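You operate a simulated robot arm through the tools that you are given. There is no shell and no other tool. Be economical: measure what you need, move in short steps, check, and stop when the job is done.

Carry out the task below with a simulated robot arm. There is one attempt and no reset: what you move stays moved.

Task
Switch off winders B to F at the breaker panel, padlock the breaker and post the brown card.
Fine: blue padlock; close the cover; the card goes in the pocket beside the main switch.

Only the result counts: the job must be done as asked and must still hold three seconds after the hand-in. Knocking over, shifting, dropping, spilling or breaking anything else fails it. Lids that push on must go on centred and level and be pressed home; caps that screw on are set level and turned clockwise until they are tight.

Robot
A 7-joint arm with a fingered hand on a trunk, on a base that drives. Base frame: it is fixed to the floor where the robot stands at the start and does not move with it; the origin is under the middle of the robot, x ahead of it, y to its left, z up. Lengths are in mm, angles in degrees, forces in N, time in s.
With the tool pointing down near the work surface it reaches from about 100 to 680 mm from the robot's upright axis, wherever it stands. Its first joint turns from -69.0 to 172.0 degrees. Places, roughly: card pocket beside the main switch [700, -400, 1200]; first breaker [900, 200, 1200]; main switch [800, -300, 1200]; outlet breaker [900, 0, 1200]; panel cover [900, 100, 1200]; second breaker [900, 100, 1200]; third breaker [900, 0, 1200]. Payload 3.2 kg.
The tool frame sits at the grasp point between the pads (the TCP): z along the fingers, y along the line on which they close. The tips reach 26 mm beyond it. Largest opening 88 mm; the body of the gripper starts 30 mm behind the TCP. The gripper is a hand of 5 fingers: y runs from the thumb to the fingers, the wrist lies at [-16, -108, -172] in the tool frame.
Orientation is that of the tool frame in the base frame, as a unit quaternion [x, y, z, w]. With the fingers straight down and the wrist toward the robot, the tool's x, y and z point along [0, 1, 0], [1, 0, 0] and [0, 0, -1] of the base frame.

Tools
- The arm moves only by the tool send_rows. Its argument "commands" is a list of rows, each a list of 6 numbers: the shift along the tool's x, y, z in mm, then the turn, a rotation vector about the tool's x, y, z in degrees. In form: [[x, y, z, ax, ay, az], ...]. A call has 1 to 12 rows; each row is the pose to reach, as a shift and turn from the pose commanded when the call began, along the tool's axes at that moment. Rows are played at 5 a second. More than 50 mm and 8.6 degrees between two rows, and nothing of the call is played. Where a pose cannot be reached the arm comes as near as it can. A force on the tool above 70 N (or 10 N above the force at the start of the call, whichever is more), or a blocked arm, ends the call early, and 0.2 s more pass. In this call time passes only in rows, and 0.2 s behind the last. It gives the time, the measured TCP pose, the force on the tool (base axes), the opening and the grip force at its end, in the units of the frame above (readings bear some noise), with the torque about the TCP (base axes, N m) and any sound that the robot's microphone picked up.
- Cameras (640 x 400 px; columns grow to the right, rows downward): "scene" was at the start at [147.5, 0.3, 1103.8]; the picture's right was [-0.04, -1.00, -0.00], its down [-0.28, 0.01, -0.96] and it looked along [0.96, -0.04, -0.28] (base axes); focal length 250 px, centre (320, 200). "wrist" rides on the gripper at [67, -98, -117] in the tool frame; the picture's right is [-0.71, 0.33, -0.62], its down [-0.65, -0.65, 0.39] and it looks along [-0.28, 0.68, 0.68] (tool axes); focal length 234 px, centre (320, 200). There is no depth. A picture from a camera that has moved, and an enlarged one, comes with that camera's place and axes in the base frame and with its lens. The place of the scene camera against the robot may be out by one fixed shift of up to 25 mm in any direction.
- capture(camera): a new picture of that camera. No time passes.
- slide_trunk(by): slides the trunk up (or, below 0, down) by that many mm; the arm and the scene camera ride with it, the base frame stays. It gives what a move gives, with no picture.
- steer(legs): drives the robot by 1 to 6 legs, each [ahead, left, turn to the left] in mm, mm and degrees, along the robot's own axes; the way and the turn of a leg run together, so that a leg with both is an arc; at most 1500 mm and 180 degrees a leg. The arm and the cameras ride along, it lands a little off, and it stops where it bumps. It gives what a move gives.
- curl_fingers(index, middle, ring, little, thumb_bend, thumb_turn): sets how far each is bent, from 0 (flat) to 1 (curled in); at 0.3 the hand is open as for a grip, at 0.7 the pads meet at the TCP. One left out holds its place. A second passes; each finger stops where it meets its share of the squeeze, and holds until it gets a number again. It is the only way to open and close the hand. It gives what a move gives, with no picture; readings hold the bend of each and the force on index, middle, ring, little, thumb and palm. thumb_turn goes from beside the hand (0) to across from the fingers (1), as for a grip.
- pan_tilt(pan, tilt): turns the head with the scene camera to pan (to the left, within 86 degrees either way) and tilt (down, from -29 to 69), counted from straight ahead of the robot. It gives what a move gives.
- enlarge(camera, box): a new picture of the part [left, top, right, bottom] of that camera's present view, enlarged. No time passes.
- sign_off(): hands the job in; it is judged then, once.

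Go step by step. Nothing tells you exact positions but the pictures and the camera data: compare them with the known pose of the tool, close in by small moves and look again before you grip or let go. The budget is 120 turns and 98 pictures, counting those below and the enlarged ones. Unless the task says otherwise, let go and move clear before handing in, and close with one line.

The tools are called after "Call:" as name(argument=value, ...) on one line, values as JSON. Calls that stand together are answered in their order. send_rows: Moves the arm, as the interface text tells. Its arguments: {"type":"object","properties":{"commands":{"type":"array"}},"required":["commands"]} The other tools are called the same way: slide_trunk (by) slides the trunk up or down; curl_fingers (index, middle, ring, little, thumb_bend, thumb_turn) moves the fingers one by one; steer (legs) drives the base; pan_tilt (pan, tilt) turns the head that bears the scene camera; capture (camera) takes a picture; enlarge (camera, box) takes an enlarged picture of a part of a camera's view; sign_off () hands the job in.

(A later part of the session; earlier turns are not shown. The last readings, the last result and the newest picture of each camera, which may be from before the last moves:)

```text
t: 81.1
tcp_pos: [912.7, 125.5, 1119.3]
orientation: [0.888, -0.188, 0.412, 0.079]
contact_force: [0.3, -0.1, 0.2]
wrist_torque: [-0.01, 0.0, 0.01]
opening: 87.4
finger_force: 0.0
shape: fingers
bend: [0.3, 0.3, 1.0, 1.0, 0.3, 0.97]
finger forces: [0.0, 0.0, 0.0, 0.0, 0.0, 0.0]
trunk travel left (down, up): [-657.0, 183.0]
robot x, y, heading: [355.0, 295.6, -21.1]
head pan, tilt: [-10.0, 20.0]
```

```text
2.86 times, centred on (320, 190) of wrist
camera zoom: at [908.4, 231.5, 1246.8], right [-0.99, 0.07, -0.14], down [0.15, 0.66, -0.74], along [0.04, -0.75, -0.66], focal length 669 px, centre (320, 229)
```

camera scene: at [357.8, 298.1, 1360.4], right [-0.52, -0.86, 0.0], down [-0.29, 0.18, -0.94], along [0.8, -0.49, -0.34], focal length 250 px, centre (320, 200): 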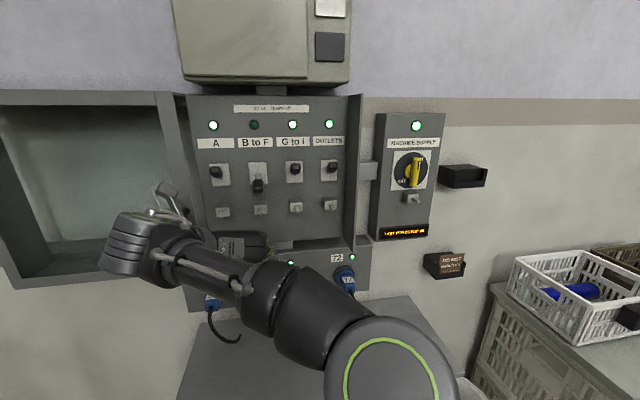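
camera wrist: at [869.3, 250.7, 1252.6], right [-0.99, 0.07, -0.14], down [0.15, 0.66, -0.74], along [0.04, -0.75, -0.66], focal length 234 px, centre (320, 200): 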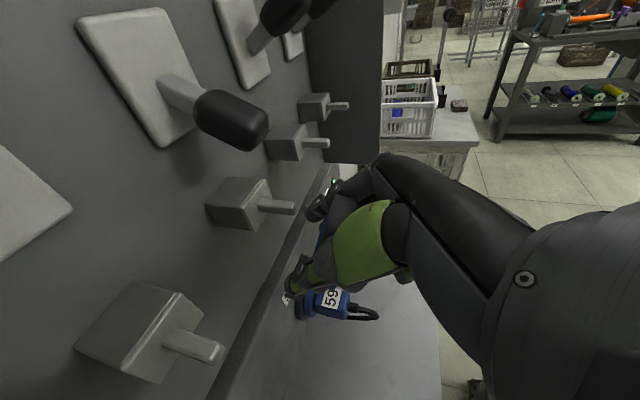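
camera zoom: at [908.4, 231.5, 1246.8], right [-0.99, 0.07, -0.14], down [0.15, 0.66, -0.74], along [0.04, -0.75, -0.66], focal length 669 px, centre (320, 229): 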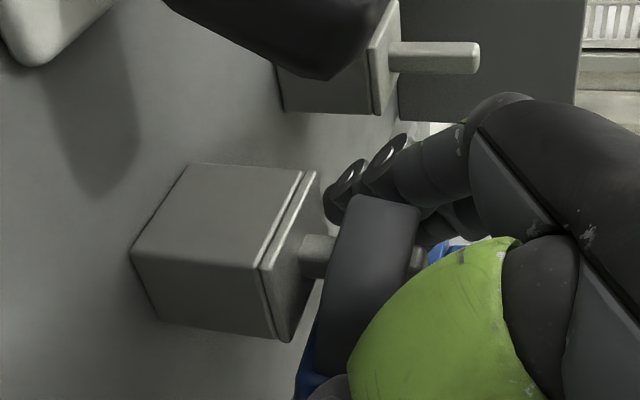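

The padlock hangs on the peg. I'll back straight out.

Call:
steer(legs=[[-60, 0, 0]])

Call:
capture(camera="wrist")

Call:
steer(legs=[[-180, 0, 0]])

Call:
pan_tilt(pan=0, tilt=15)

Call:
capture(camera="scene")

```text
t: 82.0
tcp_pos: [855.7, 148.1, 1119.7]
orientation: [0.888, -0.187, 0.413, 0.078]
contact_force: [0.7, 0.3, 0.1]
wrist_torque: [-0.01, 0.03, 0.03]
opening: 87.1
finger_force: 0.1
shape: fingers
bend: [0.3, 0.3, 1.0, 1.0, 0.3, 0.97]
finger forces: [0.1, 0.1, 0.1, 0.0, 0.0, 0.0]
trunk travel left (down, up): [-657.0, 183.0]
robot x, y, heading: [300.0, 319.4, -21.1]
head pan, tilt: [-10.0, 20.0]
```

```text
33 pictures are left
camera wrist: at [851.0, 253.3, 1247.2], right [-0.99, 0.07, -0.14], down [0.15, 0.66, -0.74], along [0.04, -0.75, -0.66], focal length 234 px, centre (320, 200)
```

wrist: 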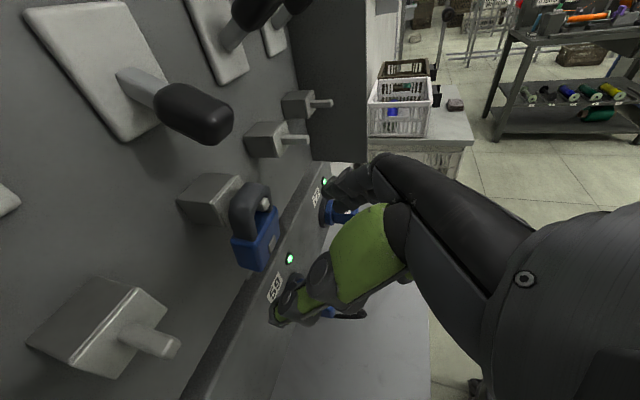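

```text
t: 83.5
tcp_pos: [685.5, 213.5, 1118.7]
orientation: [0.888, -0.188, 0.412, 0.078]
contact_force: [-0.6, -0.3, 0.2]
wrist_torque: [0.01, 0.0, -0.03]
opening: 87.9
finger_force: 0.0
shape: fingers
bend: [0.3, 0.3, 1.0, 1.0, 0.3, 0.97]
finger forces: [0.0, 0.0, 0.1, 0.0, 0.0, 0.0]
trunk travel left (down, up): [-657.0, 183.0]
robot x, y, heading: [131.6, 386.0, -20.7]
head pan, tilt: [-10.0, 20.0]
```

```text
t: 84.3
tcp_pos: [685.7, 212.5, 1118.6]
orientation: [0.888, -0.189, 0.412, 0.078]
contact_force: [0.0, -0.6, 0.2]
wrist_torque: [0.0, -0.01, -0.02]
opening: 87.3
finger_force: 0.0
shape: fingers
bend: [0.3, 0.3, 1.0, 1.0, 0.3, 0.97]
finger forces: [0.1, 0.0, 0.0, 0.0, 0.0, 0.0]
trunk travel left (down, up): [-657.0, 183.0]
robot x, y, heading: [127.8, 381.5, -21.1]
head pan, tilt: [0.0, 15.0]
```

```text
32 pictures are left
camera scene: at [268.6, 337.1, 1362.5], right [-0.36, -0.93, 0.0], down [-0.24, 0.09, -0.97], along [0.9, -0.35, -0.26], focal length 250 px, centre (320, 200)
```

scene: 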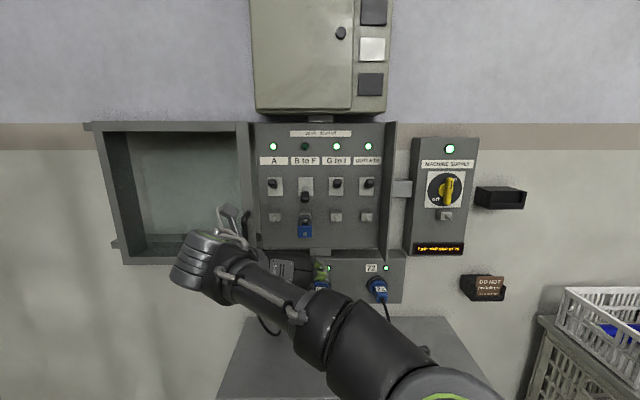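

The padlock hangs on B to F with the lamp off. Next I'll close the cover: go left of the handle and push it right with the back of the fingers.

Call:
steer(legs=[[0, 235, 0], [60, 0, 0]])

Call:
capture(camera="wrist")

Call:
capture(camera="scene")

```text
t: 86.1
tcp_pos: [764.0, 422.4, 1118.3]
orientation: [0.889, -0.184, 0.413, 0.078]
contact_force: [-0.7, 0.0, -0.5]
wrist_torque: [0.01, 0.01, 0.02]
opening: 87.7
finger_force: 0.0
shape: fingers
bend: [0.3, 0.3, 1.0, 1.0, 0.3, 0.97]
finger forces: [0.0, 0.1, 0.1, 0.1, 0.0, 0.0]
trunk travel left (down, up): [-657.0, 183.0]
robot x, y, heading: [208.3, 590.9, -20.8]
head pan, tilt: [0.0, 15.0]
stopped in leg 1: the robot was blocked; the commanded pose is now the measured one
```

```text
31 pictures are left
camera wrist: at [759.7, 527.3, 1246.3], right [-0.99, 0.06, -0.14], down [0.14, 0.66, -0.74], along [0.05, -0.75, -0.66], focal length 234 px, centre (320, 200)
```

wrist: 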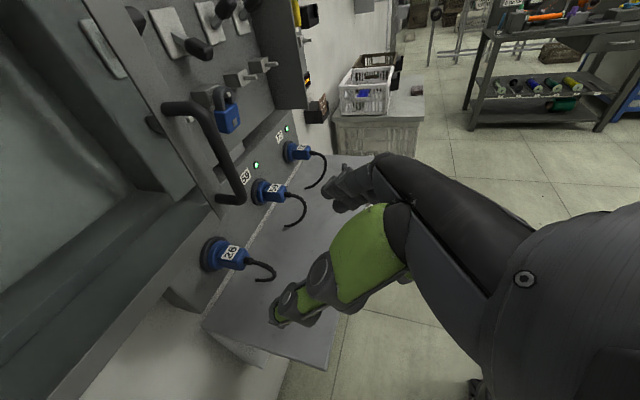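

```text
30 pictures are left
camera scene: at [346.7, 541.6, 1362.6], right [-0.36, -0.93, 0.0], down [-0.24, 0.09, -0.97], along [0.9, -0.34, -0.26], focal length 250 px, centre (320, 200)
```

scene: 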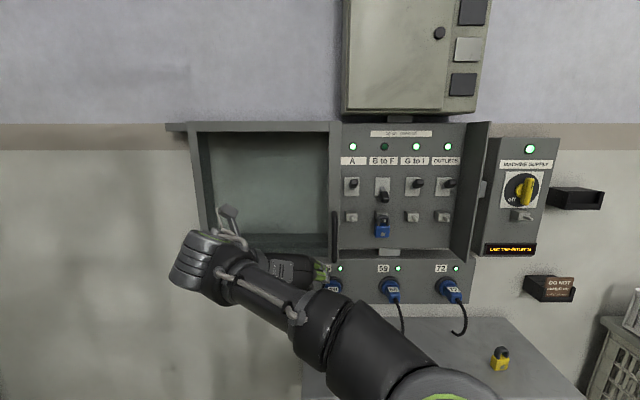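

The base stopped early. I'll look left to see what it met.

Call:
pan_tilt(pan=80, tilt=40)

Call:
capture(camera="scene")

```text
t: 87.6
tcp_pos: [764.0, 422.2, 1118.5]
orientation: [0.889, -0.184, 0.412, 0.077]
contact_force: [-0.1, -0.8, 0.0]
wrist_torque: [0.0, 0.0, -0.03]
opening: 87.5
finger_force: 0.0
shape: fingers
bend: [0.3, 0.3, 1.0, 1.0, 0.3, 0.97]
finger forces: [0.1, 0.0, 0.0, 0.1, 0.0, 0.0]
trunk travel left (down, up): [-657.0, 183.0]
robot x, y, heading: [207.7, 589.1, -20.8]
head pan, tilt: [80.0, 40.0]
```

```text
29 pictures are left
camera scene: at [303.2, 648.0, 1323.0], right [0.86, -0.51, 0.0], down [-0.33, -0.55, -0.77], along [0.39, 0.66, -0.64], focal length 250 px, centre (320, 200)
```

scene: 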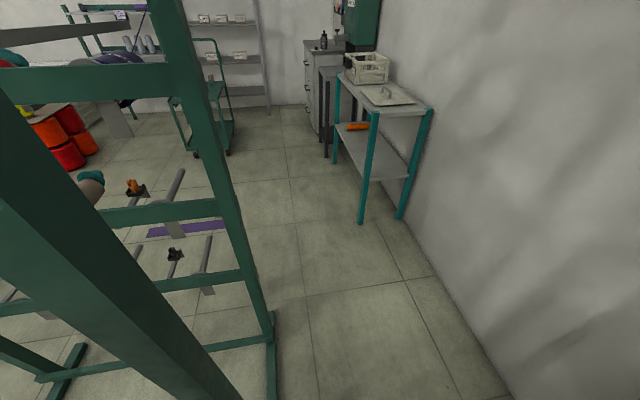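

A green rack stands beside the base on the left, so I won't go further left. The tool is already left of the handle (handle w≈572, tool w≈667), so I'll move forward.

Call:
steer(legs=[[5, -4, 0], [110, 0, 0]])

Call:
capture(camera="wrist")

```text
t: 89.1
tcp_pos: [875.5, 373.6, 1117.1]
orientation: [0.889, -0.186, 0.413, 0.076]
contact_force: [0.9, -0.5, 0.0]
wrist_torque: [0.0, 0.01, -0.01]
opening: 87.8
finger_force: 0.1
shape: fingers
bend: [0.3, 0.3, 1.0, 1.0, 0.3, 0.97]
finger forces: [0.0, 0.1, 0.0, 0.0, 0.0, 0.1]
trunk travel left (down, up): [-657.0, 183.0]
robot x, y, heading: [321.1, 544.0, -20.6]
head pan, tilt: [80.0, 40.0]
```

```text
28 pictures are left
camera wrist: at [870.0, 480.2, 1246.1], right [-0.99, 0.06, -0.14], down [0.15, 0.66, -0.74], along [0.04, -0.75, -0.66], focal length 234 px, centre (320, 200)
```

wrist: 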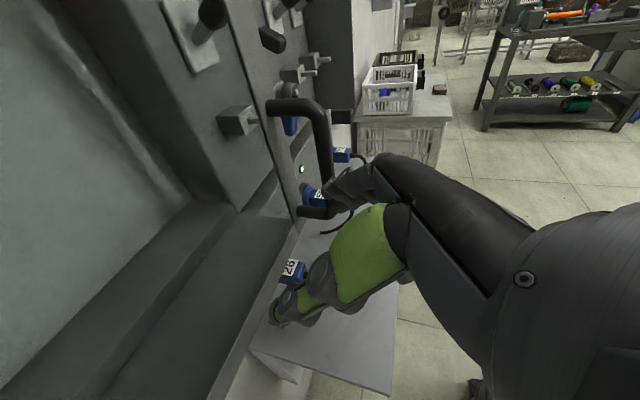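

The handle bar is at n≈708, w≈580. I'll advance 14 mm, then drive right to push the cover partway and check.

Call:
steer(legs=[[14, 0, 0], [0, -60, 0]])

Call:
capture(camera="wrist")

```text
t: 90.5
tcp_pos: [866.5, 313.6, 1118.1]
orientation: [0.889, -0.185, 0.412, 0.077]
contact_force: [-0.8, 0.2, 0.4]
wrist_torque: [0.0, 0.02, 0.03]
opening: 87.6
finger_force: 0.0
shape: fingers
bend: [0.3, 0.3, 1.0, 1.0, 0.3, 0.97]
finger forces: [0.1, 0.1, 0.1, 0.1, 0.0, 0.1]
trunk travel left (down, up): [-657.0, 183.0]
robot x, y, heading: [313.3, 486.2, -20.9]
head pan, tilt: [80.0, 40.0]
```

```text
27 pictures are left
camera wrist: at [861.1, 419.3, 1246.4], right [-0.99, 0.06, -0.14], down [0.15, 0.66, -0.74], along [0.04, -0.75, -0.66], focal length 234 px, centre (320, 200)
```

wrist: 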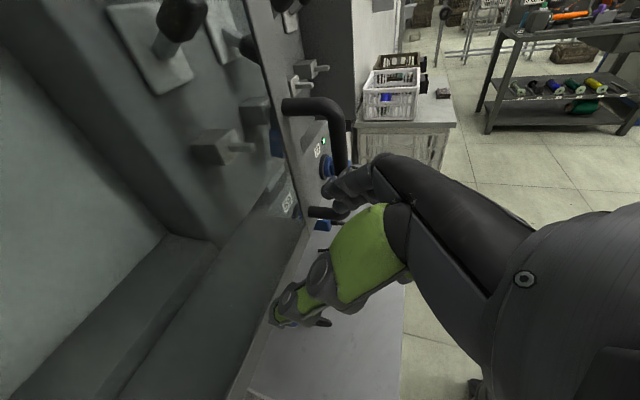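

The cover is moving with the fingers. I'll continue right.

Call:
steer(legs=[[0, -160, 0]])

Call:
pan_tilt(pan=0, tilt=15)

Call:
capture(camera="scene")

```text
t: 91.9
tcp_pos: [807.8, 162.8, 1118.2]
orientation: [0.889, -0.185, 0.412, 0.078]
contact_force: [-0.1, 0.7, 0.7]
wrist_torque: [0.01, 0.01, 0.02]
opening: 87.5
finger_force: 0.1
shape: fingers
bend: [0.3, 0.3, 1.0, 1.0, 0.3, 0.97]
finger forces: [0.1, 0.1, 0.1, 0.0, 0.0, 0.0]
trunk travel left (down, up): [-657.0, 183.0]
robot x, y, heading: [249.5, 331.6, -20.7]
head pan, tilt: [80.0, 40.0]
```

```text
t: 93.4
tcp_pos: [807.4, 163.4, 1119.1]
orientation: [0.889, -0.185, 0.411, 0.077]
contact_force: [-0.5, 0.1, -0.9]
wrist_torque: [0.03, -0.04, -0.02]
opening: 87.5
finger_force: 0.0
shape: fingers
bend: [0.3, 0.3, 1.0, 1.0, 0.3, 0.97]
finger forces: [0.0, 0.1, 0.0, 0.0, 0.1, 0.0]
trunk travel left (down, up): [-657.0, 183.0]
robot x, y, heading: [249.8, 330.9, -20.8]
head pan, tilt: [0.0, 15.0]
```

```text
26 pictures are left
camera scene: at [390.3, 283.6, 1362.5], right [-0.36, -0.93, 0.0], down [-0.24, 0.09, -0.97], along [0.9, -0.34, -0.26], focal length 250 px, centre (320, 200)
```

scene: 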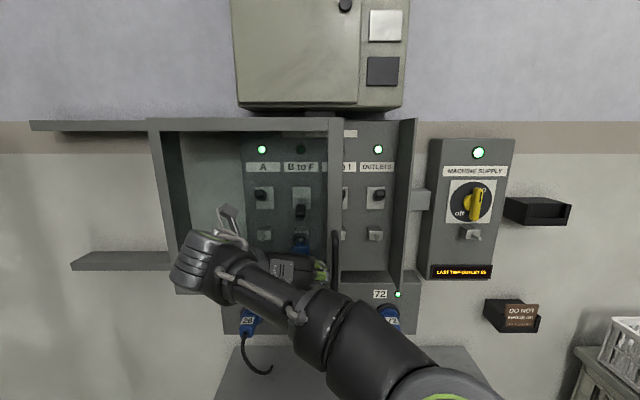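

The cover passes over the padlock fine, with about 150 mm still to go.

Call:
steer(legs=[[0, -135, 0]])

Call:
capture(camera="scene")

```text
t: 94.7
tcp_pos: [761.8, 42.4, 1118.5]
orientation: [0.888, -0.184, 0.413, 0.079]
contact_force: [-0.3, -0.2, 0.1]
wrist_torque: [0.02, 0.0, 0.0]
opening: 87.5
finger_force: 0.0
shape: fingers
bend: [0.3, 0.3, 1.0, 1.0, 0.3, 0.97]
finger forces: [0.0, 0.0, 0.0, 0.1, 0.0, 0.1]
trunk travel left (down, up): [-657.0, 183.0]
robot x, y, heading: [212.6, 209.3, -20.5]
head pan, tilt: [0.0, 15.0]
```

```text
25 pictures are left
camera scene: at [343.8, 161.2, 1362.6], right [-0.35, -0.94, 0.0], down [-0.24, 0.09, -0.97], along [0.9, -0.34, -0.26], focal length 250 px, centre (320, 200)
```

scene: 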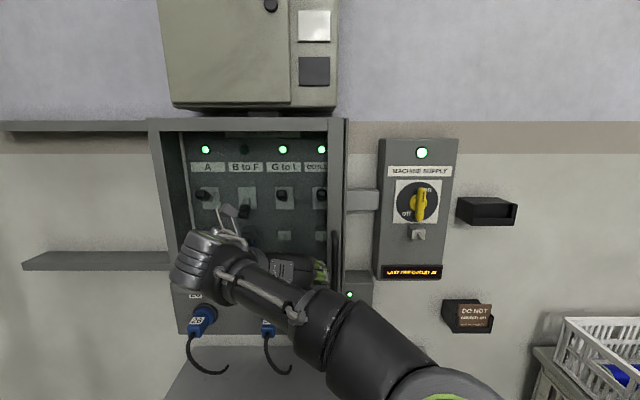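

It's nearly closed. I'll push the rest with the arm in small steps until the cover meets its stop.

Call:
send_rows(commands=[[0, 5, 0, 0, 0, 0], [0, 10, 0, 0, 0, 0], [0, 15, 0, 0, 0, 0], [0, 20, 0, 0, 0, 0]])

Call:
enlarge(camera="scene", box=[260, 100, 420, 300])

```text
t: 95.7
tcp_pos: [754.7, 25.5, 1118.3]
orientation: [0.889, -0.184, 0.413, 0.078]
contact_force: [0.5, 4.1, 1.1]
wrist_torque: [-0.02, 0.04, -0.02]
opening: 85.9
finger_force: 1.8
shape: fingers
bend: [0.31, 0.32, 1.0, 1.0, 0.3, 0.97]
finger forces: [1.2, 2.2, 0.0, 0.0, 0.1, 0.0]
trunk travel left (down, up): [-657.0, 183.0]
robot x, y, heading: [203.5, 209.0, -20.7]
head pan, tilt: [0.0, 15.0]
```

```text
2.00 times, centred on (340, 200) of scene
camera zoom: at [344.2, 163.3, 1362.6], right [-0.35, -0.94, 0.0], down [-0.24, 0.09, -0.97], along [0.9, -0.34, -0.26], focal length 499 px, centre (280, 200)
```

zoom: 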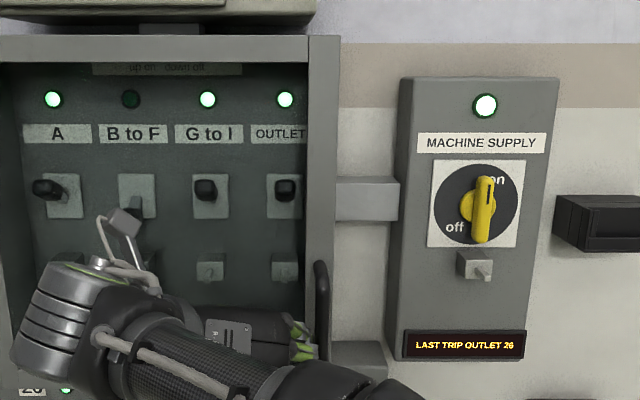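

Resistance is rising. I'll push a little more to be sure it's home.

Call:
send_rows(commands=[[0, 4, 0, 0, 0, 0], [0, 8, 0, 0, 0, 0], [0, 12, 0, 0, 0, 0]])

Call:
send_rows(commands=[[0, -10, 0, 0, 0, 0], [0, -25, 0, 0, 0, 0]])

Call:
steer(legs=[[-200, 0, 0]])

Call:
capture(camera="scene")

```text
t: 96.5
tcp_pos: [750.4, 18.7, 1119.6]
orientation: [0.889, -0.182, 0.413, 0.078]
contact_force: [3.0, 16.4, 2.7]
wrist_torque: [0.06, -0.02, 0.07]
opening: 78.2
finger_force: 7.6
shape: fingers
bend: [0.37, 0.37, 1.0, 1.0, 0.3, 0.97]
finger forces: [8.6, 7.4, 0.0, 0.0, 0.0, 0.0]
trunk travel left (down, up): [-657.0, 183.0]
robot x, y, heading: [207.9, 207.2, -20.7]
head pan, tilt: [0.0, 15.0]
```

```text
t: 97.1
tcp_pos: [758.6, 34.6, 1118.9]
orientation: [0.889, -0.185, 0.412, 0.079]
contact_force: [-1.2, -0.6, -0.3]
wrist_torque: [0.0, 0.01, 0.01]
opening: 87.6
finger_force: 0.0
shape: fingers
bend: [0.3, 0.3, 1.0, 1.0, 0.3, 0.97]
finger forces: [0.0, 0.1, 0.0, 0.1, 0.0, 0.0]
trunk travel left (down, up): [-657.0, 183.0]
robot x, y, heading: [207.0, 204.8, -20.7]
head pan, tilt: [0.0, 15.0]
```

```text
t: 98.7
tcp_pos: [569.8, 107.3, 1118.6]
orientation: [0.888, -0.184, 0.413, 0.078]
contact_force: [-0.2, 0.3, 0.4]
wrist_torque: [0.03, -0.02, 0.03]
opening: 87.3
finger_force: 0.1
shape: fingers
bend: [0.3, 0.3, 1.0, 1.0, 0.3, 0.97]
finger forces: [0.0, 0.1, 0.0, 0.0, 0.1, 0.1]
trunk travel left (down, up): [-657.0, 183.0]
robot x, y, heading: [16.0, 279.8, -20.6]
head pan, tilt: [0.0, 15.0]
```

```text
23 pictures are left
camera scene: at [153.8, 233.7, 1362.6], right [-0.35, -0.94, 0.0], down [-0.24, 0.09, -0.97], along [0.9, -0.34, -0.26], focal length 250 px, centre (320, 200)
```

scene: 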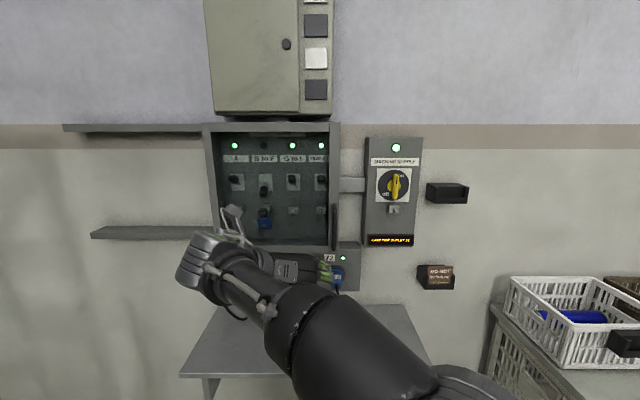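

The cover is home against its stop. For the card I want the hand pointing straight down, with thumb in front and fingers behind it. I'll reorient here in free space.

Call:
send_rows(commands=[[0, 0, 0, 3.267, -3.25, -7.167], [0, 0, 0, 6.53, -6.5, -14.33], [0, 0, 0, 9.8, -9.75, -21.5], [0, 0, 0, 13.07, -13, -28.67], [0, 0, 0, 16.33, -16.25, -35.83], [0, 0, 0, 19.6, -19.5, -43], [0, 0, 0, 22.87, -22.75, -50.17], [0, 0, 0, 26.13, -26, -57.33], [0, 0, 0, 29.4, -29.25, -64.5], [0, 0, 0, 32.67, -32.5, -71.67], [0, 0, 0, 35.93, -35.75, -78.83], [0, 0, 0, 39.2, -39, -86]])

Call:
steer(legs=[[0, -290, 0]])

Call:
pan_tilt(pan=0, tilt=25)

Call:
capture(camera="scene")

Call:
capture(camera="wrist")

```text
t: 101.3
tcp_pos: [569.4, 106.3, 1117.9]
orientation: [0.823, 0.568, -0.001, -0.002]
contact_force: [1.2, 1.0, -0.6]
wrist_torque: [0.0, 0.01, -0.03]
opening: 87.6
finger_force: 0.1
shape: fingers
bend: [0.3, 0.3, 1.0, 1.0, 0.3, 0.97]
finger forces: [0.0, 0.0, 0.1, 0.0, 0.1, 0.0]
trunk travel left (down, up): [-657.0, 183.0]
robot x, y, heading: [15.5, 282.1, -20.7]
head pan, tilt: [0.0, 15.0]
```

```text
t: 103.3
tcp_pos: [465.2, -165.8, 1117.4]
orientation: [0.825, 0.566, 0.0, -0.001]
contact_force: [0.1, 0.2, 0.6]
wrist_torque: [0.03, 0.0, 0.0]
opening: 87.4
finger_force: 0.1
shape: fingers
bend: [0.3, 0.3, 1.0, 1.0, 0.3, 0.97]
finger forces: [0.1, 0.0, 0.0, 0.0, 0.1, 0.0]
trunk travel left (down, up): [-657.0, 183.0]
robot x, y, heading: [-87.5, 5.6, -20.6]
head pan, tilt: [0.0, 15.0]
```

```text
t: 104.1
tcp_pos: [466.7, -165.2, 1117.2]
orientation: [0.824, 0.566, 0.0, -0.001]
contact_force: [-0.1, 0.4, -0.4]
wrist_torque: [0.0, 0.0, 0.02]
opening: 87.6
finger_force: 0.1
shape: fingers
bend: [0.3, 0.3, 1.0, 1.0, 0.3, 0.97]
finger forces: [0.0, 0.0, 0.0, 0.0, 0.0, 0.0]
trunk travel left (down, up): [-657.0, 183.0]
robot x, y, heading: [-89.8, 11.3, -20.8]
head pan, tilt: [0.0, 25.0]
```

```text
22 pictures are left
camera scene: at [49.9, -38.2, 1346.4], right [-0.36, -0.93, 0.0], down [-0.39, 0.15, -0.91], along [0.85, -0.32, -0.42], focal length 250 px, centre (320, 200)
```

scene: 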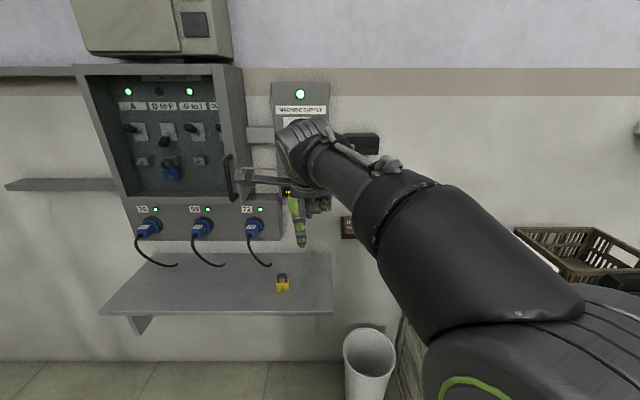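

```text
21 pictures are left
camera wrist: at [399.5, -69.0, 1235.0], right [0.06, -0.78, 0.62], down [-0.84, -0.37, -0.39], along [0.53, -0.5, -0.68], focal length 234 px, centre (320, 200)
```

wrist: 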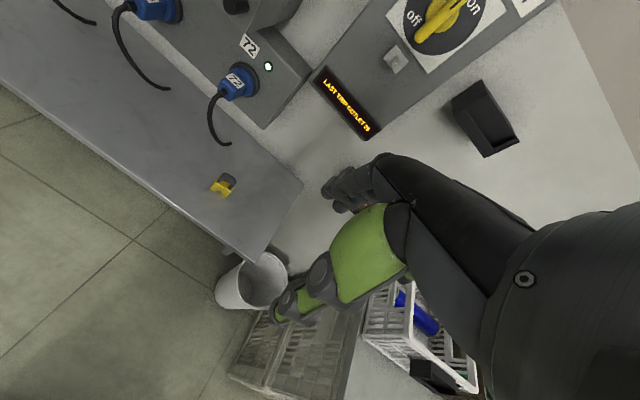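

The wrist camera sees the target pocket. I'll enlarge it, then move left and lower to view the card.

Call:
enlarge(camera="wrist", box=[430, 60, 550, 180])

Call:
slide_trunk(by=-80)

Call:
steer(legs=[[120, 60, 0]])

Call:
capture(camera="wrist")

```text
3.33 times, centred on (490, 120) of wrist
camera zoom: at [399.5, -69.0, 1235.0], right [0.06, -0.78, 0.62], down [-0.84, -0.37, -0.39], along [0.53, -0.5, -0.68], focal length 781 px, centre (-247, 467)
```

zoom: 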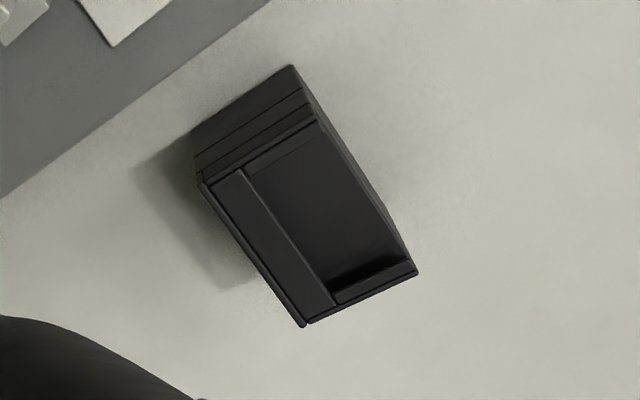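

```text
t: 105.2
tcp_pos: [465.8, -165.2, 1038.4]
orientation: [0.825, 0.565, 0.0, -0.001]
contact_force: [0.6, 0.6, 0.4]
wrist_torque: [0.01, 0.01, -0.05]
opening: 87.7
finger_force: 0.1
shape: fingers
bend: [0.3, 0.3, 1.0, 1.0, 0.3, 0.97]
finger forces: [0.0, 0.1, 0.0, 0.1, 0.0, 0.0]
trunk travel left (down, up): [-577.0, 263.0]
robot x, y, heading: [-84.8, 6.0, -20.9]
head pan, tilt: [0.0, 25.0]
```

```text
t: 106.5
tcp_pos: [598.5, -150.6, 1036.8]
orientation: [0.824, 0.567, -0.002, -0.001]
contact_force: [0.0, -0.2, -0.8]
wrist_torque: [0.03, 0.07, 0.01]
opening: 87.7
finger_force: 0.1
shape: fingers
bend: [0.3, 0.3, 1.0, 1.0, 0.3, 0.97]
finger forces: [0.0, 0.0, 0.1, 0.0, 0.0, 0.0]
trunk travel left (down, up): [-577.0, 263.0]
robot x, y, heading: [47.1, 21.3, -20.5]
head pan, tilt: [0.0, 25.0]
```

```text
19 pictures are left
camera wrist: at [531.6, -53.5, 1154.7], right [0.06, -0.78, 0.62], down [-0.84, -0.37, -0.39], along [0.53, -0.5, -0.68], focal length 234 px, centre (320, 200)
```

wrist: 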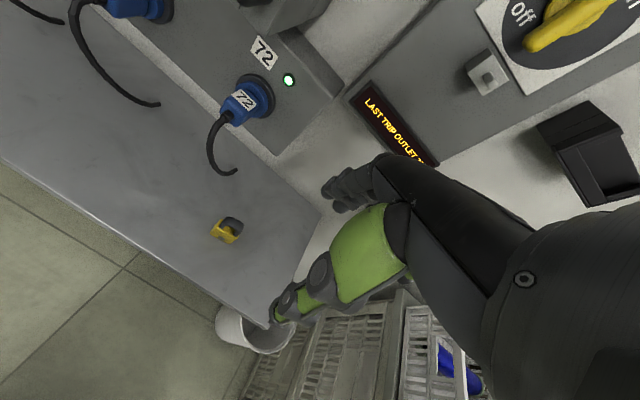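

The target pocket is an open-topped box with its front lip at z≈1163, w −92 to −203, n≈827. The card stands in a like holder directly below. I'll move the arm right and approach above the card for a close look.

Call:
send_rows(commands=[[-40, 0, 0, 0, 0, 0], [-80, 0, 0, 0, 0, 0], [-120, 0, 0, 0, 0, 0], [-150, 0, 0, 0, 0, 0]])

Call:
slide_trunk(by=-50)

Call:
steer(legs=[[0, -80, 0], [120, 0, 0]])

Call:
enlarge(camera="wrist", box=[200, 80, 400, 300])

```text
t: 107.5
tcp_pos: [542.3, -292.9, 1039.4]
orientation: [0.824, 0.567, -0.001, -0.002]
contact_force: [1.0, 0.6, 0.3]
wrist_torque: [0.04, 0.01, 0.03]
opening: 87.5
finger_force: 0.0
shape: fingers
bend: [0.3, 0.3, 1.0, 1.0, 0.3, 0.97]
finger forces: [0.0, 0.1, 0.0, 0.0, 0.0, 0.0]
trunk travel left (down, up): [-577.0, 263.0]
robot x, y, heading: [44.7, 23.5, -20.7]
head pan, tilt: [0.0, 25.0]
```

```text
t: 108.4
tcp_pos: [543.7, -291.5, 988.3]
orientation: [0.824, 0.567, 0.0, -0.001]
contact_force: [-0.3, 0.1, 0.6]
wrist_torque: [-0.03, 0.01, 0.03]
opening: 87.7
finger_force: 0.0
shape: fingers
bend: [0.3, 0.3, 1.0, 1.0, 0.3, 0.97]
finger forces: [0.0, 0.0, 0.0, 0.0, 0.0, 0.1]
trunk travel left (down, up): [-527.0, 313.0]
robot x, y, heading: [43.4, 22.9, -20.7]
head pan, tilt: [0.0, 25.0]
```

```text
t: 110.3
tcp_pos: [627.8, -409.8, 989.4]
orientation: [0.824, 0.567, -0.001, -0.001]
contact_force: [0.3, -0.8, -0.5]
wrist_torque: [0.02, 0.0, -0.01]
opening: 87.9
finger_force: 0.1
shape: fingers
bend: [0.3, 0.3, 1.0, 1.0, 0.3, 0.97]
finger forces: [0.0, 0.0, 0.0, 0.0, 0.1, 0.0]
trunk travel left (down, up): [-527.0, 313.0]
robot x, y, heading: [128.7, -94.9, -20.7]
head pan, tilt: [0.0, 25.0]
```

```text
1.82 times, centred on (300, 190) of wrist
camera zoom: at [561.1, -314.3, 1105.7], right [0.06, -0.78, 0.62], down [-0.84, -0.37, -0.39], along [0.53, -0.5, -0.68], focal length 426 px, centre (356, 218)
```

zoom: 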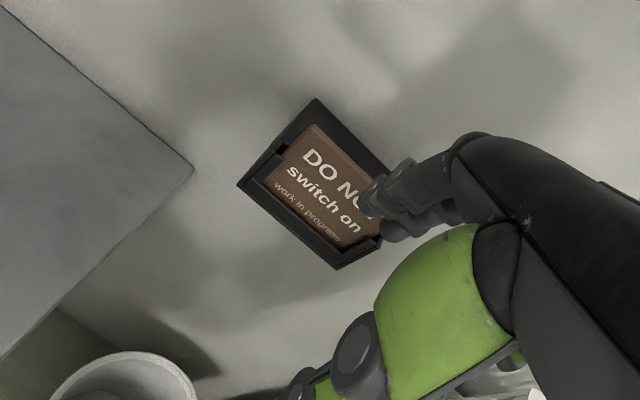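

The card is clearly visible in the holder. I'll shift the arm right and forward for a second view to triangulate.

Call:
send_rows(commands=[[-25, 20, 0, 0, 0, 0], [-50, 40, 0, 0, 0, 0]])

Call:
enlarge(camera="wrist", box=[160, 60, 360, 260])

```text
t: 110.9
tcp_pos: [647.3, -474.1, 990.1]
orientation: [0.824, 0.567, 0.0, -0.001]
contact_force: [0.2, 0.9, 0.2]
wrist_torque: [0.01, 0.0, -0.01]
opening: 87.8
finger_force: 0.0
shape: fingers
bend: [0.3, 0.3, 1.0, 1.0, 0.3, 0.97]
finger forces: [0.0, 0.0, 0.1, 0.1, 0.0, 0.0]
trunk travel left (down, up): [-527.0, 313.0]
robot x, y, heading: [128.8, -94.6, -20.6]
head pan, tilt: [0.0, 25.0]
```

```text
2.00 times, centred on (260, 160) of wrist
camera zoom: at [580.5, -376.9, 1106.6], right [0.06, -0.78, 0.62], down [-0.84, -0.37, -0.39], along [0.53, -0.5, -0.68], focal length 468 px, centre (440, 280)
```

zoom: 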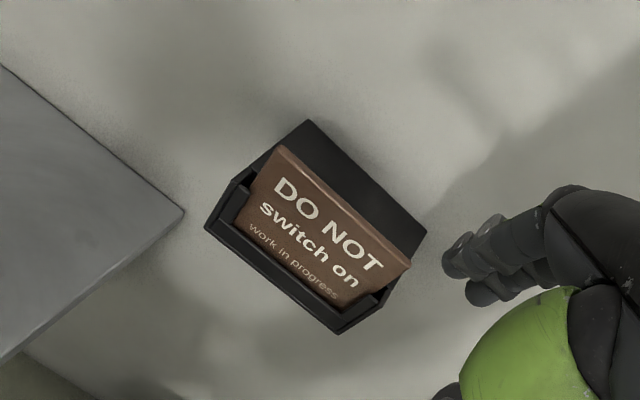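

The card is 88 mm wide, its top edge at z≈928, n≈848.5, w −111…−198, and the solid holder back is only up to z≈902. So fingers fit behind its top 26 mm. I'll preset the fingers and position above it.

Call:
curl_fingers(index=0.6, middle=0.6, ring=0.6, thumb_bend=0.35)

Call:
send_rows(commands=[[28, 0, 0, 0, 0, 0], [56, 0, 0, 0, 0, 0]])

Call:
steer(legs=[[74, 0, 0]])

Call:
capture(camera="wrist")

```text
t: 111.9
tcp_pos: [647.3, -472.8, 990.0]
orientation: [0.823, 0.568, 0.0, -0.001]
contact_force: [-0.7, 0.2, 0.3]
wrist_torque: [0.01, 0.05, 0.01]
opening: 51.8
finger_force: 0.1
shape: fingers
bend: [0.6, 0.6, 0.6, 1.0, 0.35, 0.98]
finger forces: [0.0, 0.1, 0.0, 0.1, 0.0, 0.0]
trunk travel left (down, up): [-527.0, 313.0]
robot x, y, heading: [126.9, -95.2, -20.7]
head pan, tilt: [0.0, 25.0]
```

```text
t: 112.5
tcp_pos: [667.5, -419.2, 990.0]
orientation: [0.823, 0.568, -0.001, -0.001]
contact_force: [-0.1, -0.5, -0.3]
wrist_torque: [0.02, -0.03, -0.01]
opening: 52.0
finger_force: 0.0
shape: fingers
bend: [0.6, 0.6, 0.6, 1.0, 0.35, 0.98]
finger forces: [0.0, 0.0, 0.0, 0.0, 0.0, 0.0]
trunk travel left (down, up): [-527.0, 313.0]
robot x, y, heading: [128.2, -95.8, -20.8]
head pan, tilt: [0.0, 25.0]
```

```text
t: 113.6
tcp_pos: [740.1, -446.6, 988.7]
orientation: [0.824, 0.567, -0.001, -0.002]
contact_force: [-0.3, -1.0, 0.3]
wrist_torque: [0.04, 0.01, 0.01]
opening: 51.9
finger_force: 0.1
shape: fingers
bend: [0.6, 0.6, 0.6, 1.0, 0.35, 0.98]
finger forces: [0.0, 0.1, 0.0, 0.0, 0.1, 0.1]
trunk travel left (down, up): [-527.0, 313.0]
robot x, y, heading: [196.5, -119.3, -20.7]
head pan, tilt: [0.0, 25.0]
```

```text
16 pictures are left
camera wrist: at [672.5, -350.4, 1105.5], right [0.06, -0.78, 0.62], down [-0.84, -0.37, -0.39], along [0.53, -0.5, -0.68], focal length 234 px, centre (320, 200)
```

wrist: 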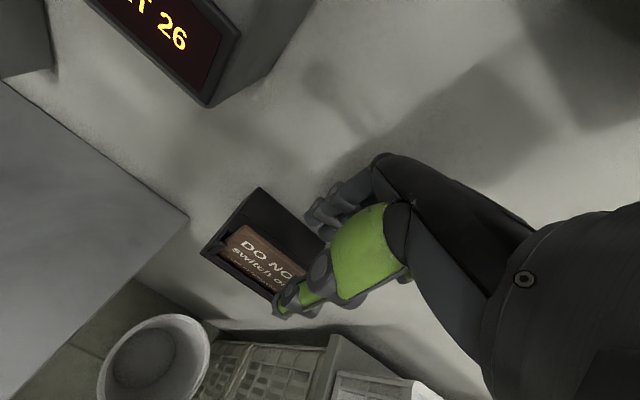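

The TCP is over the card, with fingers behind and thumb in front. I'll lower to just above the holder back.

Call:
slide_trunk(by=-45)

Call:
slide_trunk(by=-13)

Call:
enlarge(camera="wrist", box=[200, 130, 400, 330])

```text
t: 114.5
tcp_pos: [738.9, -446.8, 943.9]
orientation: [0.823, 0.568, 0.0, -0.001]
contact_force: [-0.1, 0.1, -0.2]
wrist_torque: [0.01, 0.04, 0.0]
opening: 51.7
finger_force: 0.0
shape: fingers
bend: [0.6, 0.6, 0.6, 1.0, 0.35, 0.98]
finger forces: [0.0, 0.0, 0.0, 0.0, 0.0, 0.0]
trunk travel left (down, up): [-482.0, 358.0]
robot x, y, heading: [195.7, -120.9, -20.5]
head pan, tilt: [0.0, 25.0]
```

```text
t: 115.1
tcp_pos: [738.5, -447.0, 931.3]
orientation: [0.823, 0.568, 0.0, 0.0]
contact_force: [0.0, -0.7, 0.5]
wrist_torque: [-0.01, -0.03, 0.03]
opening: 51.9
finger_force: 0.1
shape: fingers
bend: [0.6, 0.6, 0.6, 1.0, 0.35, 0.98]
finger forces: [0.0, 0.0, 0.0, 0.1, 0.0, 0.0]
trunk travel left (down, up): [-469.0, 371.0]
robot x, y, heading: [202.3, -124.6, -20.9]
head pan, tilt: [0.0, 25.0]
```

```text
2.00 times, centred on (300, 230) of wrist
camera zoom: at [671.6, -350.0, 1048.0], right [0.06, -0.78, 0.62], down [-0.84, -0.37, -0.39], along [0.53, -0.5, -0.68], focal length 468 px, centre (360, 140)
```

zoom: 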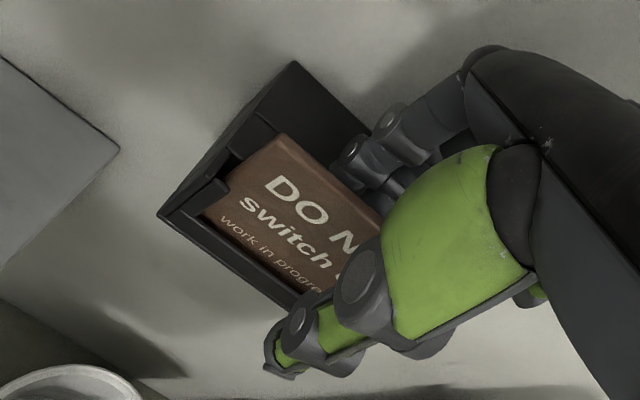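

Fingers are behind the card, thumb in front, no contact. I'll lower 3 mm more and close.

Call:
slide_trunk(by=-3)

Call:
curl_fingers(index=0.75, middle=0.75, ring=0.75, thumb_bend=0.75)

Call:
enlarge(camera="wrist", box=[200, 130, 400, 330])

```text
t: 115.6
tcp_pos: [738.0, -446.6, 928.4]
orientation: [0.824, 0.567, 0.0, -0.001]
contact_force: [1.0, -0.8, 0.3]
wrist_torque: [-0.01, 0.0, 0.03]
opening: 52.0
finger_force: 0.1
shape: fingers
bend: [0.6, 0.6, 0.6, 1.0, 0.35, 0.98]
finger forces: [0.0, 0.1, 0.0, 0.0, 0.0, 0.1]
trunk travel left (down, up): [-466.0, 374.0]
robot x, y, heading: [196.6, -125.6, -20.8]
head pan, tilt: [0.0, 25.0]
```

```text
t: 116.6
tcp_pos: [739.1, -447.7, 926.7]
orientation: [0.824, 0.567, -0.001, -0.001]
contact_force: [3.8, -2.0, 0.4]
wrist_torque: [-0.04, -0.13, 0.17]
opening: 5.4
finger_force: 11.2
shape: fingers
bend: [0.75, 0.75, 0.74, 1.0, 0.64, 1.0]
finger forces: [4.5, 4.1, 4.5, 0.0, 9.8, 0.1]
trunk travel left (down, up): [-466.0, 374.0]
robot x, y, heading: [197.5, -120.9, -20.5]
head pan, tilt: [0.0, 25.0]
```

```text
2.00 times, centred on (300, 230) of wrist
camera zoom: at [672.4, -350.6, 1044.5], right [0.06, -0.78, 0.62], down [-0.84, -0.37, -0.39], along [0.53, -0.5, -0.68], focal length 468 px, centre (360, 140)
```

zoom: 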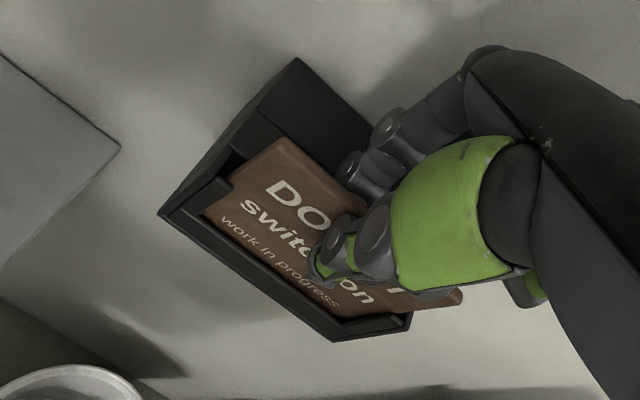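

The card is gripped (5 mm opening). I'll lift gently.

Call:
slide_trunk(by=40)

Call:
slide_trunk(by=80)

Call:
steer(legs=[[-140, 0, 0]])

Call:
capture(camera="wrist")

```text
t: 117.4
tcp_pos: [739.1, -447.4, 967.6]
orientation: [0.824, 0.567, -0.001, -0.002]
contact_force: [1.5, -1.0, 0.1]
wrist_torque: [-0.06, -0.1, 0.09]
opening: 5.8
finger_force: 11.4
shape: fingers
bend: [0.75, 0.75, 0.74, 1.0, 0.64, 1.0]
finger forces: [5.3, 3.4, 2.9, 0.0, 10.2, 0.1]
trunk travel left (down, up): [-506.0, 334.0]
robot x, y, heading: [201.6, -121.4, -20.7]
head pan, tilt: [0.0, 25.0]
```

```text
t: 118.6
tcp_pos: [739.8, -448.2, 1048.2]
orientation: [0.824, 0.567, -0.001, -0.001]
contact_force: [-0.6, -0.3, -0.6]
wrist_torque: [-0.01, 0.02, -0.01]
opening: 5.7
finger_force: 9.1
shape: fingers
bend: [0.74, 0.75, 0.75, 1.0, 0.65, 1.0]
finger forces: [5.5, 2.4, 1.5, 0.0, 9.4, 0.0]
trunk travel left (down, up): [-586.0, 254.0]
robot x, y, heading: [197.8, -120.7, -20.6]
head pan, tilt: [0.0, 25.0]
```

```text
t: 119.9
tcp_pos: [607.5, -398.1, 1049.2]
orientation: [0.824, 0.567, 0.0, 0.0]
contact_force: [-0.8, 0.4, -0.2]
wrist_torque: [-0.03, -0.04, -0.01]
opening: 6.1
finger_force: 8.9
shape: fingers
bend: [0.74, 0.75, 0.75, 1.0, 0.65, 1.0]
finger forces: [5.5, 2.5, 1.3, 0.1, 9.4, 0.1]
trunk travel left (down, up): [-586.0, 254.0]
robot x, y, heading: [68.4, -73.2, -20.7]
head pan, tilt: [0.0, 25.0]
```

```text
13 pictures are left
camera wrist: at [541.6, -300.9, 1165.3], right [0.06, -0.78, 0.62], down [-0.84, -0.37, -0.39], along [0.53, -0.5, -0.68], focal length 234 px, centre (320, 200)
```

wrist: 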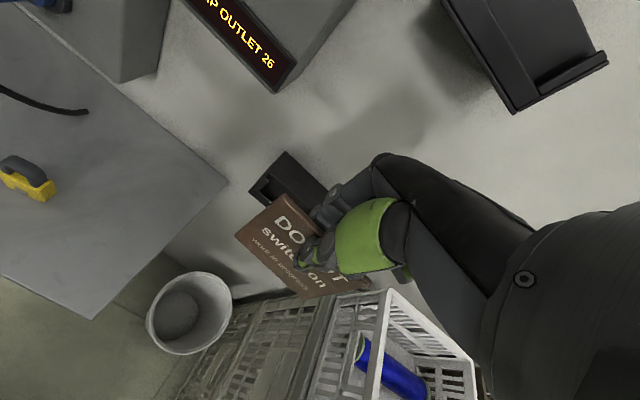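

The card is out and held firmly. I'll enlarge it, and the pocket at upper right.

Call:
enlarge(camera="wrist", box=[220, 150, 380, 310])

Call:
enlarge(camera="wrist", box=[420, 0, 620, 130])

```text
2.50 times, centred on (300, 230) of wrist
camera zoom: at [541.6, -300.9, 1165.3], right [0.06, -0.78, 0.62], down [-0.84, -0.37, -0.39], along [0.53, -0.5, -0.68], focal length 585 px, centre (370, 125)
```

zoom: 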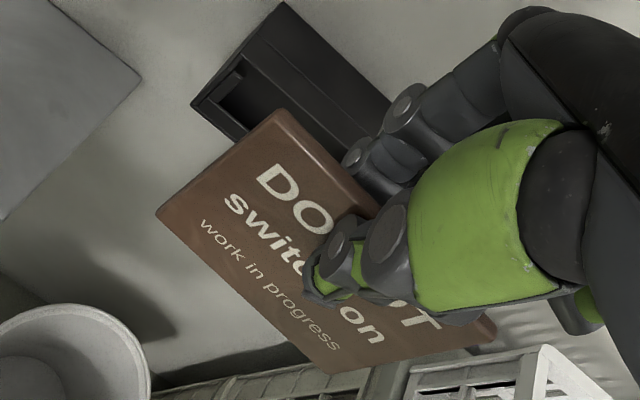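

```text
3.08 times, centred on (520, 65) of wrist
camera zoom: at [541.6, -300.9, 1165.3], right [0.06, -0.78, 0.62], down [-0.84, -0.37, -0.39], along [0.53, -0.5, -0.68], focal length 720 px, centre (-295, 615)
```

zoom: 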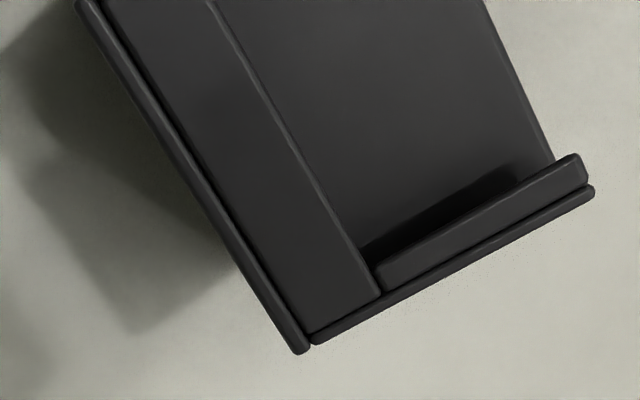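

The card is held with about 6° yaw and 2° tilt, its centre 8 mm toward me from the TCP. The upper pocket matches the lower one: front bottom right corner at n≈839, w≈−207, z≈1161. I'll correct yaw and tilt, raise and approach.

Call:
slide_trunk(by=222)

Call:
send_rows(commands=[[0, 0, 0, -1, 0, -3], [0, 0, 0, -2, 0, -6]])

Call:
steer(legs=[[110, 0, 0]])

Call:
capture(camera="wrist")

```text
t: 122.2
tcp_pos: [608.4, -397.5, 1268.5]
orientation: [0.824, 0.567, 0.0, -0.001]
contact_force: [-0.4, -0.4, -0.8]
wrist_torque: [0.03, -0.02, -0.01]
opening: 5.8
finger_force: 9.9
shape: fingers
bend: [0.74, 0.75, 0.75, 1.0, 0.65, 1.0]
finger forces: [5.6, 2.4, 1.5, 0.0, 9.4, 0.0]
trunk travel left (down, up): [-808.0, 32.0]
robot x, y, heading: [67.3, -71.0, -20.9]
head pan, tilt: [0.0, 25.0]
```

```text
t: 122.8
tcp_pos: [609.6, -398.2, 1269.9]
orientation: [0.793, 0.609, 0.009, 0.014]
contact_force: [0.8, 0.6, -0.5]
wrist_torque: [-0.04, 0.0, 0.0]
opening: 5.7
finger_force: 9.4
shape: fingers
bend: [0.74, 0.75, 0.75, 1.0, 0.65, 1.0]
finger forces: [5.5, 2.5, 1.3, 0.1, 9.4, 0.1]
trunk travel left (down, up): [-808.0, 32.0]
robot x, y, heading: [68.7, -71.3, -20.8]
head pan, tilt: [0.0, 25.0]
```

```text
t: 124.0
tcp_pos: [711.2, -435.0, 1267.7]
orientation: [0.793, 0.609, 0.01, 0.014]
contact_force: [-0.5, -0.5, -1.0]
wrist_torque: [-0.01, 0.02, -0.01]
opening: 6.0
finger_force: 9.7
shape: fingers
bend: [0.74, 0.75, 0.75, 1.0, 0.65, 1.0]
finger forces: [5.5, 2.4, 1.4, 0.0, 9.4, 0.0]
trunk travel left (down, up): [-808.0, 32.0]
robot x, y, heading: [174.3, -112.1, -20.8]
head pan, tilt: [0.0, 25.0]
```

```text
10 pictures are left
camera wrist: at [631.0, -345.6, 1383.4], right [0.12, -0.76, 0.64], down [-0.79, -0.46, -0.41], along [0.61, -0.45, -0.65], focal length 234 px, centre (320, 200)
```

wrist: 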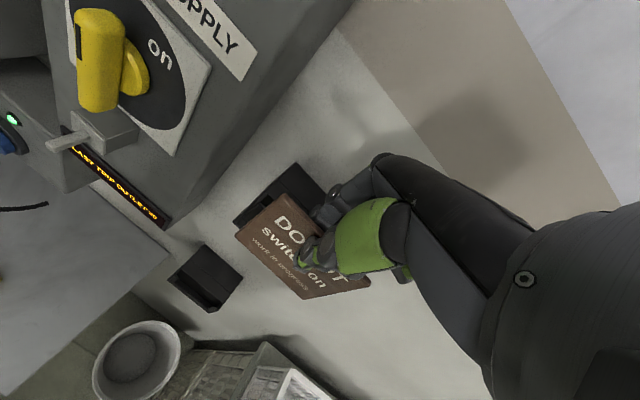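

Nearly in place: about 36 mm forward and 4 mm right remain, with the card bottom above the lip. I'll close in with the arm.

Call:
send_rows(commands=[[-3, 10, 0, 0, 0, 0], [-5, 20, 0, 0, 0, 0], [-6.9, 29.5, 0, 0, 0, 0]])

Call:
enlarge(camera="wrist", box=[220, 140, 380, 300])

```text
t: 124.8
tcp_pos: [737.5, -449.5, 1271.9]
orientation: [0.792, 0.61, 0.01, 0.013]
contact_force: [-3.4, 1.9, -0.1]
wrist_torque: [0.1, 0.15, 0.04]
opening: 6.9
finger_force: 11.4
shape: fingers
bend: [0.74, 0.74, 0.74, 1.0, 0.65, 1.0]
finger forces: [4.2, 2.7, 2.4, 0.1, 13.0, 0.1]
trunk travel left (down, up): [-808.0, 32.0]
robot x, y, heading: [173.0, -116.7, -20.9]
head pan, tilt: [0.0, 25.0]
```

```text
2.50 times, centred on (300, 220) of wrist
camera zoom: at [657.9, -359.0, 1384.9], right [0.12, -0.76, 0.64], down [-0.79, -0.46, -0.41], along [0.61, -0.45, -0.66], focal length 585 px, centre (370, 150)
```

zoom: 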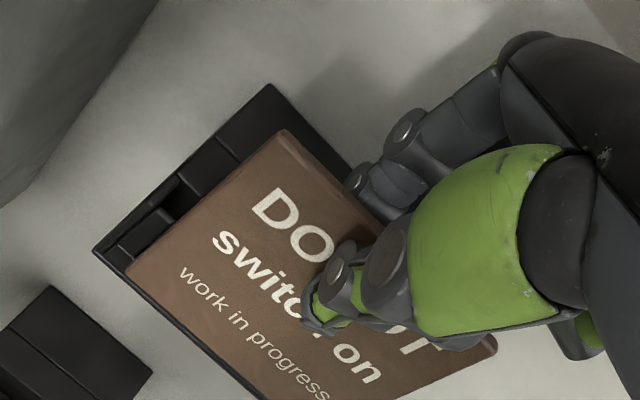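

The card's bottom met the side posts, which are about 50 mm tall (top ≈ z 1211), and tipped back a little in the grip. I'll back off, raise, and re-measure.

Call:
send_rows(commands=[[1.5, -15, 0, 0, 0, 0], [3, -30, 0, 0, 0, 0]])

Call:
slide_trunk(by=30)

Call:
enlarge(camera="wrist", box=[200, 140, 400, 340])

```text
t: 125.5
tcp_pos: [710.7, -440.1, 1270.3]
orientation: [0.793, 0.609, 0.01, 0.015]
contact_force: [-0.1, 0.1, -0.7]
wrist_torque: [0.01, 0.01, -0.01]
opening: 6.2
finger_force: 8.8
shape: fingers
bend: [0.74, 0.75, 0.75, 1.0, 0.66, 1.0]
finger forces: [5.4, 2.4, 1.2, 0.1, 9.2, 0.0]
trunk travel left (down, up): [-808.0, 32.0]
robot x, y, heading: [169.0, -110.1, -20.8]
head pan, tilt: [0.0, 25.0]
```

```text
t: 126.2
tcp_pos: [711.0, -439.1, 1298.4]
orientation: [0.793, 0.609, 0.01, 0.013]
contact_force: [0.6, -0.4, -0.2]
wrist_torque: [0.03, -0.03, -0.01]
opening: 6.1
finger_force: 9.1
shape: fingers
bend: [0.74, 0.75, 0.75, 1.0, 0.66, 1.0]
finger forces: [5.4, 2.4, 1.3, 0.1, 9.2, 0.0]
trunk travel left (down, up): [-838.0, 2.0]
robot x, y, heading: [171.1, -111.8, -20.8]
head pan, tilt: [0.0, 25.0]
```

```text
2.00 times, centred on (300, 240) of wrist
camera zoom: at [630.9, -350.3, 1412.7], right [0.12, -0.76, 0.64], down [-0.79, -0.46, -0.41], along [0.61, -0.45, -0.66], focal length 468 px, centre (360, 120)
```

zoom: 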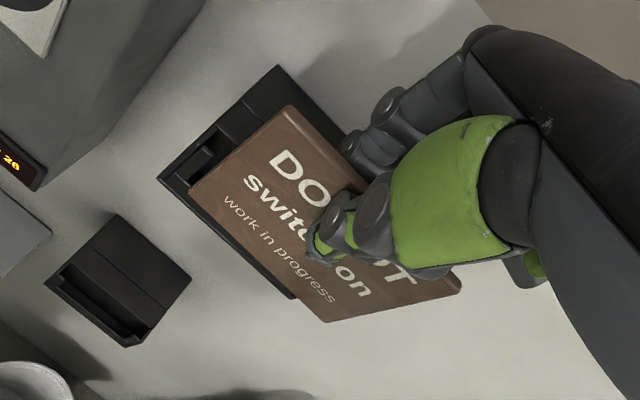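

The card sprang back to its original pose in the grip. Its bottom is now at about z 1220, above the posts. I'll raise 8 mm more and go forward 34 mm.

Call:
send_rows(commands=[[0, 0, -8, 0, 0, 0], [-1.2, 11, -8, 0, 0, 0], [-2.4, 22, -8, 0, 0, 0], [-3.6, 34, -8, 0, 0, 0]])

Call:
enlarge(camera="wrist", box=[200, 140, 400, 340])

```text
t: 127.2
tcp_pos: [743.7, -451.8, 1308.8]
orientation: [0.793, 0.609, 0.009, 0.013]
contact_force: [-0.1, -1.0, -0.3]
wrist_torque: [0.02, 0.03, 0.01]
opening: 5.9
finger_force: 9.1
shape: fingers
bend: [0.74, 0.75, 0.75, 1.0, 0.66, 1.0]
finger forces: [5.3, 2.5, 1.3, 0.0, 9.1, 0.0]
trunk travel left (down, up): [-838.0, 2.0]
robot x, y, heading: [173.5, -110.4, -20.6]
head pan, tilt: [0.0, 25.0]
```

```text
2.00 times, centred on (300, 240) of wrist
camera zoom: at [663.5, -362.4, 1422.3], right [0.12, -0.76, 0.64], down [-0.79, -0.46, -0.41], along [0.61, -0.45, -0.65], focal length 468 px, centre (360, 120)
```

zoom: 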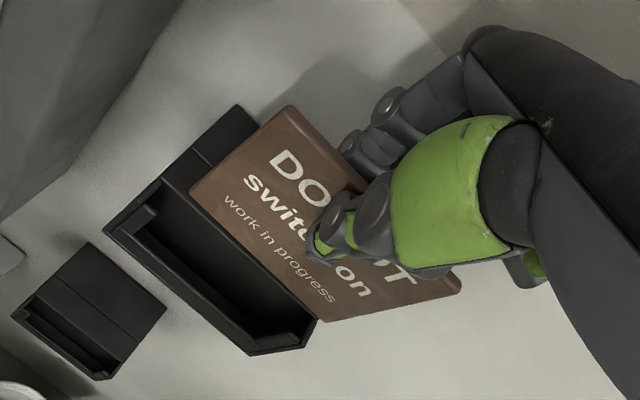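

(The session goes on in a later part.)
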